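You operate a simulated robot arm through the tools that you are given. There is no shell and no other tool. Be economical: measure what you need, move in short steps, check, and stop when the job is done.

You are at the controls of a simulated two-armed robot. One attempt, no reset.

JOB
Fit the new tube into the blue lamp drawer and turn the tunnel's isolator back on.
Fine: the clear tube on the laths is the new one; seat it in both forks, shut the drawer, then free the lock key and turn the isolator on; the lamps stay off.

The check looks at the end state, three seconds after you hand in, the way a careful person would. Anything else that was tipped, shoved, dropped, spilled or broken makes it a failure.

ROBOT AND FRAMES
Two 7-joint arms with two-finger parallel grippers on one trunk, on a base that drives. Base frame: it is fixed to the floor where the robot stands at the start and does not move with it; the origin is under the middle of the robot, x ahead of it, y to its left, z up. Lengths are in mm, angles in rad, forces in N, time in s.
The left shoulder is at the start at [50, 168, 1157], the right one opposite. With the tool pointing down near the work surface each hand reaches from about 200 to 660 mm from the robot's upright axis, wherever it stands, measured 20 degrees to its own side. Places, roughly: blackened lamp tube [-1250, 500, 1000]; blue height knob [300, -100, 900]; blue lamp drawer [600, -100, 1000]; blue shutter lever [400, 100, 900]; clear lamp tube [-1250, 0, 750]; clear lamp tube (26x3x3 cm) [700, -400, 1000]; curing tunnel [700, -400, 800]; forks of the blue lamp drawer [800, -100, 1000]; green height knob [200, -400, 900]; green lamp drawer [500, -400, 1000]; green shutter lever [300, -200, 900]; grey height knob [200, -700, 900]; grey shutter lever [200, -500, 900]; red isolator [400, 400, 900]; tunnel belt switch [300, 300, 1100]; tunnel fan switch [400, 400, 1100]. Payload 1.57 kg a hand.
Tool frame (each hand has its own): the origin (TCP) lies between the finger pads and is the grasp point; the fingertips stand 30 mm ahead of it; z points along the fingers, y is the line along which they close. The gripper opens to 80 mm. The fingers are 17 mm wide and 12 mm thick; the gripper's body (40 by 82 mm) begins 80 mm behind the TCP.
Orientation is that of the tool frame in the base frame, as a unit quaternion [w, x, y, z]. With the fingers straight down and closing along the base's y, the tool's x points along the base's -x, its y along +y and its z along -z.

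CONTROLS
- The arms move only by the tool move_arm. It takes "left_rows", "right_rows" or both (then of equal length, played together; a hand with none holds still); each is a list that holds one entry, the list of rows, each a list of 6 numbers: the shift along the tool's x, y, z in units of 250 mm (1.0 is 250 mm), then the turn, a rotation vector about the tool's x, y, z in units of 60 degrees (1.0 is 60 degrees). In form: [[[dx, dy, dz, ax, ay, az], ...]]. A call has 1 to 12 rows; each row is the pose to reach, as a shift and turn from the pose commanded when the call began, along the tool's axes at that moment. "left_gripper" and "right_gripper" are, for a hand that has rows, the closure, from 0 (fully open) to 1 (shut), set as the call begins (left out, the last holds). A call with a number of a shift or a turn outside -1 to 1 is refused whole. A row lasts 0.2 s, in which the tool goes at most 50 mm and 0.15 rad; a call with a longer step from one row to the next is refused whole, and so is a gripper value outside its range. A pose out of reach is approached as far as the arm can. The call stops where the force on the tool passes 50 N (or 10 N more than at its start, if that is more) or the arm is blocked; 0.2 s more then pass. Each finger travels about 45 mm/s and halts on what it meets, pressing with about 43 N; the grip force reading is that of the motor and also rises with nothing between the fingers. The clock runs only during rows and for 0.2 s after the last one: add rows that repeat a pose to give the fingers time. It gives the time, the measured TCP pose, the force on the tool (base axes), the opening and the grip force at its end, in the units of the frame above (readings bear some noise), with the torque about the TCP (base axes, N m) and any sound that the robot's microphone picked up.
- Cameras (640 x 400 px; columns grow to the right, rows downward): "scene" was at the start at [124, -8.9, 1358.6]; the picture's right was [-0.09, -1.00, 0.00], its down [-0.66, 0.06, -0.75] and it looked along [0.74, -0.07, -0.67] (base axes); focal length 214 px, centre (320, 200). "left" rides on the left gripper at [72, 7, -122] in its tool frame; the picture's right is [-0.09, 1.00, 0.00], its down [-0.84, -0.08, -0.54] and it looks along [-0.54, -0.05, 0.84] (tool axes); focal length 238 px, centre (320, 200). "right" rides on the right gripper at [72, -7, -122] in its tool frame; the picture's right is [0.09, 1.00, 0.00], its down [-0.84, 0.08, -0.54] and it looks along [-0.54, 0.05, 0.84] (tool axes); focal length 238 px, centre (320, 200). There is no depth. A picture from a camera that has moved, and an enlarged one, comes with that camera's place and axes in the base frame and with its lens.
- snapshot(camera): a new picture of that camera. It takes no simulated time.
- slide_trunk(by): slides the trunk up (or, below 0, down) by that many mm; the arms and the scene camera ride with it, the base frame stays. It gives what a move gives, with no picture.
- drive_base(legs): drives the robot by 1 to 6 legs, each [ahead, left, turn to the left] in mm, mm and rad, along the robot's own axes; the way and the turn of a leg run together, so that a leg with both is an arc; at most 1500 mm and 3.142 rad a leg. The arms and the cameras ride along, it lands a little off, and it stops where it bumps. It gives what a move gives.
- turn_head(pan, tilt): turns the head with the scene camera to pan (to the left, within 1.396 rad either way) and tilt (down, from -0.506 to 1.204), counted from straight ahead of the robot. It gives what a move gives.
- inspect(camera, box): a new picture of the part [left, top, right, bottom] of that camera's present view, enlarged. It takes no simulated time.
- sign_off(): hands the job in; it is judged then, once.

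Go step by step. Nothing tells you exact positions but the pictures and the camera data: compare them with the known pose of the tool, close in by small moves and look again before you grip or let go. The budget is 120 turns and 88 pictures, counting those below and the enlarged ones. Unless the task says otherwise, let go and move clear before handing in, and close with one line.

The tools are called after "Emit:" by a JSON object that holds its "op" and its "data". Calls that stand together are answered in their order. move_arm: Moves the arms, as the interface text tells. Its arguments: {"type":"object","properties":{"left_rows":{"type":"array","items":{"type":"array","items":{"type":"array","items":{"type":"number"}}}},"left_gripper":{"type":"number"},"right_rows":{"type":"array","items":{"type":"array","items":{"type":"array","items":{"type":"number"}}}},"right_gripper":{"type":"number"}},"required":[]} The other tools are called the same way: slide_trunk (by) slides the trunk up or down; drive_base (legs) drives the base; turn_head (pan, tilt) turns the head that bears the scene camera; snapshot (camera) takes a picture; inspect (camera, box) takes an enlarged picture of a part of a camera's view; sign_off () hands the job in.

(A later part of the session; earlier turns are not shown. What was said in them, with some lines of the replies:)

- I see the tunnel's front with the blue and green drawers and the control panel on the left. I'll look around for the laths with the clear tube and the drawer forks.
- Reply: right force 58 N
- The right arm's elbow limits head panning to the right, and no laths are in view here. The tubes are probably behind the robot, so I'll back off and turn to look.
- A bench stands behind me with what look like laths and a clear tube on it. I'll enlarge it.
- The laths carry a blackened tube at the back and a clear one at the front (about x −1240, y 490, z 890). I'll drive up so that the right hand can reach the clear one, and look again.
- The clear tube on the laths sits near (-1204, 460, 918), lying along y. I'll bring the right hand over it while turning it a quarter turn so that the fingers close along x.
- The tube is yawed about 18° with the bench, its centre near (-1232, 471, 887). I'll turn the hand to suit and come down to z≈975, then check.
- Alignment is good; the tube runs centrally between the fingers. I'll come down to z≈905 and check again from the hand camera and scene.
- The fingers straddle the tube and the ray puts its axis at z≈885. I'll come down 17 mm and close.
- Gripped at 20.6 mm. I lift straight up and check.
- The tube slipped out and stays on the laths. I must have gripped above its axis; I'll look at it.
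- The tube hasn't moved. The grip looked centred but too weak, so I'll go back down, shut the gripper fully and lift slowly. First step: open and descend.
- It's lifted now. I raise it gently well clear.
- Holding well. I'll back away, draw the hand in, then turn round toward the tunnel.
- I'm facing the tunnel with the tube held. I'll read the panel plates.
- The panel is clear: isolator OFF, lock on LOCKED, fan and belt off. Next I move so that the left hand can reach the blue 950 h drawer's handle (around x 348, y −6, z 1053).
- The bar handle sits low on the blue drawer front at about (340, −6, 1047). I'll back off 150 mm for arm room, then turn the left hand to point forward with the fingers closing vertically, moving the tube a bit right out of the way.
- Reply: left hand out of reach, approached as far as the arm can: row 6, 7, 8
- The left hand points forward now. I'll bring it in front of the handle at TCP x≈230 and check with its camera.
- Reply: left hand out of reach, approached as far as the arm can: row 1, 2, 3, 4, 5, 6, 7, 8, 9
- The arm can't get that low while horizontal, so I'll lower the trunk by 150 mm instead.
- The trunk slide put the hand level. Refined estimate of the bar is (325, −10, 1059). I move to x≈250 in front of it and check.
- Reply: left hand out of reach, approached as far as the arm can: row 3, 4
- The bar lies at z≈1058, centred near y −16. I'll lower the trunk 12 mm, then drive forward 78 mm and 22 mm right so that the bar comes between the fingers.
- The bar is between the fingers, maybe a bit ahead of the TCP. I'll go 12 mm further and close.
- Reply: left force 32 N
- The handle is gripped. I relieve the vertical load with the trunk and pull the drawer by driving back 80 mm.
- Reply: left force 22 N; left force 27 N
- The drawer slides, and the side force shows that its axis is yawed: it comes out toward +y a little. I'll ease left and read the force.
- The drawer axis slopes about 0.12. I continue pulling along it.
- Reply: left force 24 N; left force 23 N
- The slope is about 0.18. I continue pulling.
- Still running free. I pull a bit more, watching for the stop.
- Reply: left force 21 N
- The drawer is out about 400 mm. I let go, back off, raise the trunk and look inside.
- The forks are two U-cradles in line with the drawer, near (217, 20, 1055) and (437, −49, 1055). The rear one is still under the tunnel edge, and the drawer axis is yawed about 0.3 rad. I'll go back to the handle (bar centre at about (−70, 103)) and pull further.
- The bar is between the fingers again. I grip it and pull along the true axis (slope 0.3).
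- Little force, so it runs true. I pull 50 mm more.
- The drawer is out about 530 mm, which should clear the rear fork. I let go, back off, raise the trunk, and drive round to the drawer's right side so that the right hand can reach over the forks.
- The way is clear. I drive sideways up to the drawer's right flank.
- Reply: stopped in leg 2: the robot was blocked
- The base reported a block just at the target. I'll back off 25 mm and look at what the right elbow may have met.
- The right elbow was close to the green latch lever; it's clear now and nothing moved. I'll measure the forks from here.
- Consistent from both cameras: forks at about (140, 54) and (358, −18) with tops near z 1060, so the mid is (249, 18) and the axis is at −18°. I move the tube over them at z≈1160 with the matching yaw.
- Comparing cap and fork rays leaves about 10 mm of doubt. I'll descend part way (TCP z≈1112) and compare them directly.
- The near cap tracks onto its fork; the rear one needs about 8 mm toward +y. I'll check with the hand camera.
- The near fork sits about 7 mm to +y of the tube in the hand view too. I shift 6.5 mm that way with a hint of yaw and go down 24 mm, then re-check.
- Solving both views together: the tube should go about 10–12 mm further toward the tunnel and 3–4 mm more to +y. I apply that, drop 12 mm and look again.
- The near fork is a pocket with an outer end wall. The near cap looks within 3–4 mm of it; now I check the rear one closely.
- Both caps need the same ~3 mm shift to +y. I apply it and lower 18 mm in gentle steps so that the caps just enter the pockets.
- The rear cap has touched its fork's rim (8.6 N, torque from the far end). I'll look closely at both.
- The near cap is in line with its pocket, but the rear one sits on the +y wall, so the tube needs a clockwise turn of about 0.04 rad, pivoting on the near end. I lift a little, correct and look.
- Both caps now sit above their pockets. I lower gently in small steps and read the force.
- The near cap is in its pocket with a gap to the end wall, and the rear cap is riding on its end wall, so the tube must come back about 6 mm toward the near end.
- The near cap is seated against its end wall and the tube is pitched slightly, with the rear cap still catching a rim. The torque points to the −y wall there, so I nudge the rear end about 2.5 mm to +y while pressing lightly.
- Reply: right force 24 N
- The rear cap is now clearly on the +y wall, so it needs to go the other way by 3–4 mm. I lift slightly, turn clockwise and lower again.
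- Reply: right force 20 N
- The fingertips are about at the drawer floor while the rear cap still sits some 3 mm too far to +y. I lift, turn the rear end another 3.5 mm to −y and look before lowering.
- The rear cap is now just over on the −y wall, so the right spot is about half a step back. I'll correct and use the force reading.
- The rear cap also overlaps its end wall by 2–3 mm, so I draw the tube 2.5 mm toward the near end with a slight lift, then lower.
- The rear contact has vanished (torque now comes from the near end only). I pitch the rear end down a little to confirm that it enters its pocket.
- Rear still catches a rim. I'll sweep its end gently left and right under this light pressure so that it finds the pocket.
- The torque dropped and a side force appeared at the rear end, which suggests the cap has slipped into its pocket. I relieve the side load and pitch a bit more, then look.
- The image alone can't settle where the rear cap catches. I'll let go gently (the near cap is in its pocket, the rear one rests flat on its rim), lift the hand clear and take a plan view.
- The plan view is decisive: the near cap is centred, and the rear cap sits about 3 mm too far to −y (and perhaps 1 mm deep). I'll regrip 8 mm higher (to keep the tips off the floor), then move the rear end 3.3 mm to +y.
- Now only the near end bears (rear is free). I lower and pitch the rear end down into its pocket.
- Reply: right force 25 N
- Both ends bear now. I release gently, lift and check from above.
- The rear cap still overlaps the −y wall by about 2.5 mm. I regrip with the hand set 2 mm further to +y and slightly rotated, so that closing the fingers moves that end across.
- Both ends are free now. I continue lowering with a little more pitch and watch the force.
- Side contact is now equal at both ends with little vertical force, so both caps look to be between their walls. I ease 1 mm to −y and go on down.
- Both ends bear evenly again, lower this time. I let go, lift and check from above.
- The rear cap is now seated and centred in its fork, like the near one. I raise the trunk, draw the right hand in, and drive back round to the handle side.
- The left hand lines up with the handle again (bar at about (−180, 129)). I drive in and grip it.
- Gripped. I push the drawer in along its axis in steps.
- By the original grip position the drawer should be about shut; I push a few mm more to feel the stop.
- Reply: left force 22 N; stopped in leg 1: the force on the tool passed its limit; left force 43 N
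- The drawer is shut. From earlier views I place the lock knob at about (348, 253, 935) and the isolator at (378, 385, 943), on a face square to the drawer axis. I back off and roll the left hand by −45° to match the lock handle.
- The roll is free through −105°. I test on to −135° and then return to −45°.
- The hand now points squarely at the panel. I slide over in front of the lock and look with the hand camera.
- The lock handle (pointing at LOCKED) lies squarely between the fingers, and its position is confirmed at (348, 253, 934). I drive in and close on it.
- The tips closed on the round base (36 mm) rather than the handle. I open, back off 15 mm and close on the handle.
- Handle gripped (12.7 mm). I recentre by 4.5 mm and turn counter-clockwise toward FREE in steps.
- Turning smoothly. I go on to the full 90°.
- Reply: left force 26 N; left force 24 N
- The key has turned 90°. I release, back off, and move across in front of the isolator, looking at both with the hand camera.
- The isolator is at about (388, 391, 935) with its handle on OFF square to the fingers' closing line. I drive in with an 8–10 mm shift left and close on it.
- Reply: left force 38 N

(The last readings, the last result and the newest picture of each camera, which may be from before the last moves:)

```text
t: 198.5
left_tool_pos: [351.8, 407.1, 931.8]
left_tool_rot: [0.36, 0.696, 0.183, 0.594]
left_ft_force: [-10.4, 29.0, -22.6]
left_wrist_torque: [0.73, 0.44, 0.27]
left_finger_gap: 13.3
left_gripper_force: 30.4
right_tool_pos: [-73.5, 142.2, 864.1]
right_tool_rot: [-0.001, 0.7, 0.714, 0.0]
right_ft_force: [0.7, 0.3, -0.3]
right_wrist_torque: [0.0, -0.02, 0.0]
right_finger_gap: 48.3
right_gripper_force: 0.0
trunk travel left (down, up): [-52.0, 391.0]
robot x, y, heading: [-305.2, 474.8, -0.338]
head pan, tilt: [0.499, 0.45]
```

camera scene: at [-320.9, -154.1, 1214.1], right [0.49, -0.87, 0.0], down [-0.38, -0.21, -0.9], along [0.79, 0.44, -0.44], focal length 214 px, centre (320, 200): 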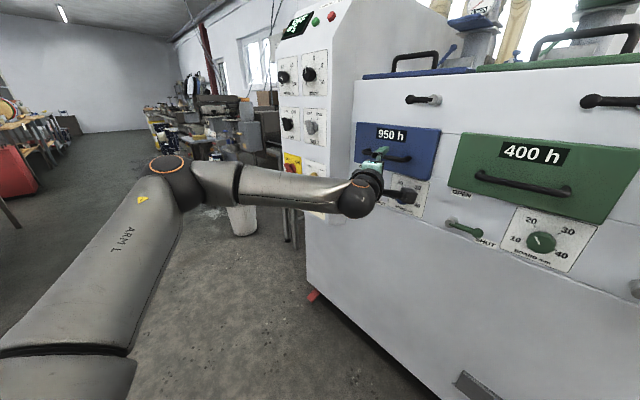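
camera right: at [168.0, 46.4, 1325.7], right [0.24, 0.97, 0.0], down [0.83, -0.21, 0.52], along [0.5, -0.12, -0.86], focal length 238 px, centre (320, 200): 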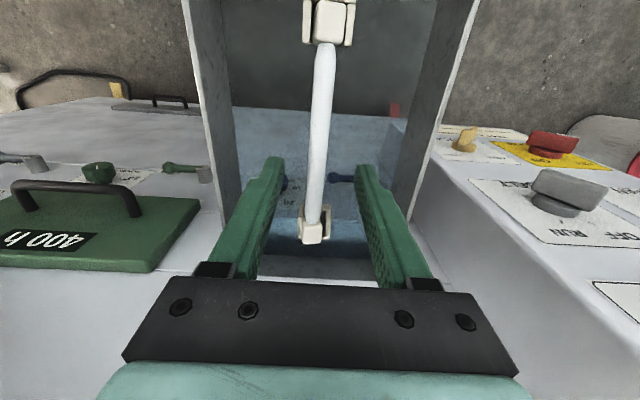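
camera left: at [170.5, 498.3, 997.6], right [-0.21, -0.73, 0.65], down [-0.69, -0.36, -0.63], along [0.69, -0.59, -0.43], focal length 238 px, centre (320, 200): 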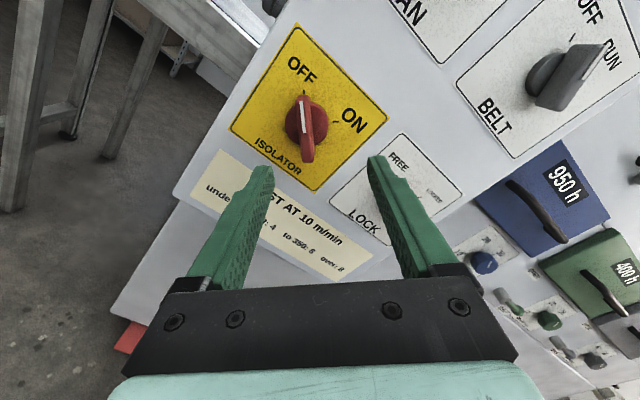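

Handle gripped (13.3 mm). I recentre by 10 mm along the closing line and turn clockwise toward ON.

Emit:
{"op": "move_arm", "data": {"left_rows": [[[0, -0.02, 0, 0, 0, 0], [0, -0.04, 0, 0, 0, 0], [0, -0.04, 0, 0, 0, 0]]]}}

Emit:
{"op": "move_arm", "data": {"left_rows": [[[0, 0, 0, 0, 0, 0.1], [0, 0, 0, 0, 0, 0.2], [0, 0, 0, 0, 0, 0.3], [0, 0, 0, 0, 0, 0.4], [0, 0, 0, 0, 0, 0.5], [0, 0, 0, 0, 0, 0.5]]]}}

```text
t: 199.3
left_tool_pos: [352.7, 408.2, 932.5]
left_tool_rot: [0.367, 0.692, 0.177, 0.596]
left_ft_force: [6.6, 10.2, -7.8]
left_wrist_torque: [0.51, 0.06, -0.11]
left_finger_gap: 13.1
left_gripper_force: 29.6
right_tool_pos: [-73.4, 140.9, 863.5]
right_tool_rot: [-0.002, 0.699, 0.715, 0.0]
right_ft_force: [-0.3, -0.1, 0.4]
right_wrist_torque: [-0.03, 0.0, 0.03]
right_finger_gap: 48.0
right_gripper_force: 0.0
trunk travel left (down, up): [-52.0, 391.0]
robot x, y, heading: [-311.0, 467.6, -0.341]
head pan, tilt: [0.499, 0.45]
```

```text
t: 200.7
left_tool_pos: [352.9, 406.5, 933.0]
left_tool_rot: [0.201, 0.714, -0.01, 0.671]
left_ft_force: [17.0, -6.6, 3.1]
left_wrist_torque: [0.0, -0.22, -0.3]
left_finger_gap: 12.9
left_gripper_force: 29.7
right_tool_pos: [-72.8, 141.4, 862.9]
right_tool_rot: [-0.002, 0.699, 0.715, 0.001]
right_ft_force: [-0.4, 0.0, 0.0]
right_wrist_torque: [-0.01, 0.02, 0.01]
right_finger_gap: 47.7
right_gripper_force: 0.1
trunk travel left (down, up): [-52.0, 391.0]
robot x, y, heading: [-301.9, 467.6, -0.338]
head pan, tilt: [0.499, 0.45]
```

It turns without blocking, so the lock is free. I complete the 90°.

Emit:
{"op": "move_arm", "data": {"left_rows": [[[0, 0, 0, 0, 0, 0.1], [0, 0, 0, 0, 0, 0.2], [0, 0, 0, 0, 0, 0.3], [0, 0, 0, 0, 0, 0.4], [0, 0, 0, 0, 0, 0.5], [0, 0, 0, 0, 0, 0.5]]]}}

Emit:
{"op": "move_arm", "data": {"left_rows": [[[0, 0, 0, 0, 0, 0.1], [0, 0, 0, 0, 0, 0.2], [0, 0, 0, 0, 0, 0.3], [0, 0, 0, 0, 0, 0.4], [0, 0, 0, 0, 0, 0.5], [0, 0, 0, 0, 0, 0.53], [0, 0, 0, 0, 0, 0.53]]]}}

```text
t: 202.1
left_tool_pos: [350.6, 405.0, 932.4]
left_tool_rot: [0.02, 0.687, -0.195, 0.699]
left_ft_force: [12.7, -17.1, 6.2]
left_wrist_torque: [-0.15, -0.49, -0.42]
left_finger_gap: 12.9
left_gripper_force: 29.8
right_tool_pos: [-73.9, 139.4, 863.6]
right_tool_rot: [-0.002, 0.699, 0.715, 0.0]
right_ft_force: [-0.2, -0.2, -0.1]
right_wrist_torque: [0.02, 0.01, -0.01]
right_finger_gap: 47.8
right_gripper_force: 0.1
trunk travel left (down, up): [-52.0, 391.0]
robot x, y, heading: [-309.6, 468.7, -0.338]
head pan, tilt: [0.499, 0.45]
```

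```text
t: 203.7
left_tool_pos: [350.6, 403.1, 933.5]
left_tool_rot: [-0.171, 0.607, -0.377, 0.678]
left_ft_force: [4.4, -23.5, 3.4]
left_wrist_torque: [-0.53, 0.15, -0.19]
left_finger_gap: 12.9
left_gripper_force: 29.8
right_tool_pos: [-73.8, 139.3, 863.1]
right_tool_rot: [-0.002, 0.699, 0.715, 0.001]
right_ft_force: [-0.5, 0.0, -0.5]
right_wrist_torque: [0.03, -0.02, 0.0]
right_finger_gap: 48.0
right_gripper_force: 0.0
trunk travel left (down, up): [-52.0, 391.0]
robot x, y, heading: [-306.7, 470.3, -0.342]
head pan, tilt: [0.499, 0.45]
```

The isolator has turned about 90°. I release, back off and check both handles.

Emit:
{"op": "move_arm", "data": {"left_rows": [[[0, 0, 0, 0, 0, 0], [0, 0, 0, 0, 0, 0], [0, 0, 0, 0, 0, 0], [0, 0, 0, 0, 0, 0]]], "left_gripper": 0}}

Emit:
{"op": "drive_base", "data": {"legs": [[-200, 0, 0]]}}

Emit:
{"op": "inspect", "data": {"camera": "left", "box": [200, 0, 520, 200]}}

```text
t: 204.7
left_tool_pos: [351.6, 406.7, 933.0]
left_tool_rot: [-0.172, 0.609, -0.374, 0.678]
left_ft_force: [0.8, 0.1, -0.3]
left_wrist_torque: [-0.01, 0.0, 0.0]
left_finger_gap: 80.1
left_gripper_force: 0.1
right_tool_pos: [-73.6, 140.3, 863.7]
right_tool_rot: [-0.001, 0.698, 0.716, 0.0]
right_ft_force: [0.6, 0.1, -0.2]
right_wrist_torque: [-0.02, -0.02, 0.03]
right_finger_gap: 47.8
right_gripper_force: 0.0
trunk travel left (down, up): [-52.0, 391.0]
robot x, y, heading: [-305.4, 471.5, -0.342]
head pan, tilt: [0.499, 0.45]
```

```text
t: 206.3
left_tool_pos: [163.0, 474.5, 932.3]
left_tool_rot: [-0.172, 0.609, -0.375, 0.678]
left_ft_force: [0.1, -1.0, -0.2]
left_wrist_torque: [0.02, -0.01, -0.02]
left_finger_gap: 80.1
left_gripper_force: 0.0
right_tool_pos: [-263.9, 206.8, 862.9]
right_tool_rot: [-0.002, 0.699, 0.715, -0.001]
right_ft_force: [1.0, 0.4, 0.3]
right_wrist_torque: [0.04, 0.0, 0.01]
right_finger_gap: 47.9
right_gripper_force: 0.1
trunk travel left (down, up): [-52.0, 391.0]
robot x, y, heading: [-493.2, 534.9, -0.334]
head pan, tilt: [0.499, 0.45]
```

```text
2.00 times, centred on (360, 100) of left
camera zoom: at [30.2, 456.7, 981.0], right [-0.2, -0.59, -0.78], down [-0.33, 0.79, -0.52], along [0.92, 0.16, -0.36], focal length 477 px, centre (240, 400)
```

zoom: 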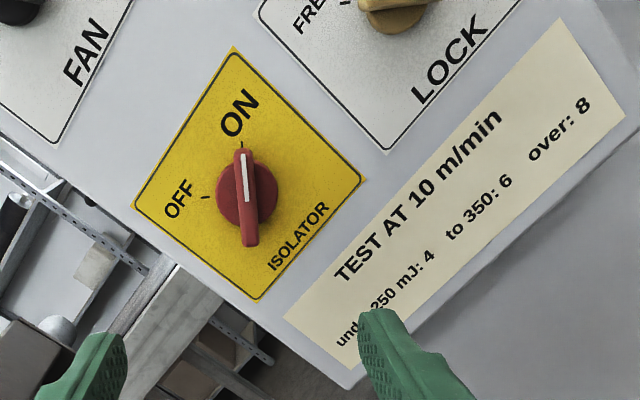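

The isolator points squarely at ON and the lock handle has moved to FREE. I back off a little more and use the last picture for an overall check.

Emit:
{"op": "drive_base", "data": {"legs": [[-150, 0, 0]]}}

Emit:
{"op": "slide_trunk", "data": {"by": 200}}

Emit:
{"op": "turn_head", "data": {"pan": -0.1, "tilt": 0.3}}

Emit:
{"op": "inspect", "data": {"camera": "scene", "box": [120, 60, 520, 310]}}

```text
t: 207.7
left_tool_pos: [21.7, 523.7, 933.6]
left_tool_rot: [-0.172, 0.609, -0.374, 0.678]
left_ft_force: [1.1, -0.8, 1.2]
left_wrist_torque: [0.0, 0.01, 0.02]
left_finger_gap: 79.9
left_gripper_force: 0.1
right_tool_pos: [-402.7, 256.6, 863.7]
right_tool_rot: [-0.001, 0.698, 0.716, -0.001]
right_ft_force: [0.1, -0.3, 0.2]
right_wrist_torque: [0.02, 0.0, -0.03]
right_finger_gap: 48.1
right_gripper_force: 0.2
trunk travel left (down, up): [-52.0, 391.0]
robot x, y, heading: [-635.3, 585.7, -0.339]
head pan, tilt: [0.499, 0.45]
```

```text
t: 209.8
left_tool_pos: [21.1, 525.6, 1133.2]
left_tool_rot: [-0.174, 0.609, -0.373, 0.678]
left_ft_force: [1.0, 0.1, 0.3]
left_wrist_torque: [0.01, 0.02, 0.01]
left_finger_gap: 80.2
left_gripper_force: 0.0
right_tool_pos: [-403.3, 257.1, 1063.7]
right_tool_rot: [-0.002, 0.699, 0.715, 0.0]
right_ft_force: [-0.6, 1.4, -0.5]
right_wrist_torque: [0.01, -0.01, -0.01]
right_finger_gap: 47.9
right_gripper_force: 0.1
trunk travel left (down, up): [-252.0, 191.0]
robot x, y, heading: [-633.8, 584.7, -0.337]
head pan, tilt: [0.499, 0.45]
```

```text
t: 210.8
left_tool_pos: [21.7, 524.6, 1132.7]
left_tool_rot: [-0.171, 0.609, -0.374, 0.678]
left_ft_force: [0.4, 0.8, -0.1]
left_wrist_torque: [0.0, 0.02, 0.01]
left_finger_gap: 80.1
left_gripper_force: 0.0
right_tool_pos: [-402.9, 257.8, 1062.7]
right_tool_rot: [-0.001, 0.698, 0.716, 0.0]
right_ft_force: [-0.1, -0.4, -0.9]
right_wrist_torque: [0.02, -0.02, 0.0]
right_finger_gap: 48.2
right_gripper_force: 0.0
trunk travel left (down, up): [-252.0, 191.0]
robot x, y, heading: [-630.9, 588.3, -0.336]
head pan, tilt: [-0.099, 0.3]
```

```text
1.60 times, centred on (320, 185) of scene
camera zoom: at [-513.1, 531.2, 1324.1], right [-0.42, -0.91, 0.0], down [-0.27, 0.13, -0.96], along [0.87, -0.4, -0.3], focal length 343 px, centre (320, 224)
```

zoom: 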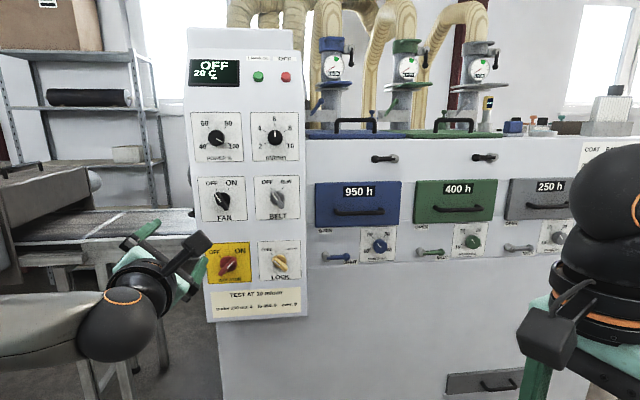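

Everything looks as it should: the blue drawer is shut, the lock is on FREE, the isolator is on ON, and the lamps' display still reads OFF. Both hands are empty and clear, so I hand in.

Emit:
{"op": "sign_off", "data": {}}

```text
The job is handed in.
```

The new tube is in both forks of the blue drawer and the drawer is shut. The lock key is on FREE, the isolator is on ON, and the lamps are off. I saw the rear end of the tube seated from above. The near end was in its fork before the final adjustment, but I had no close view of it after that.
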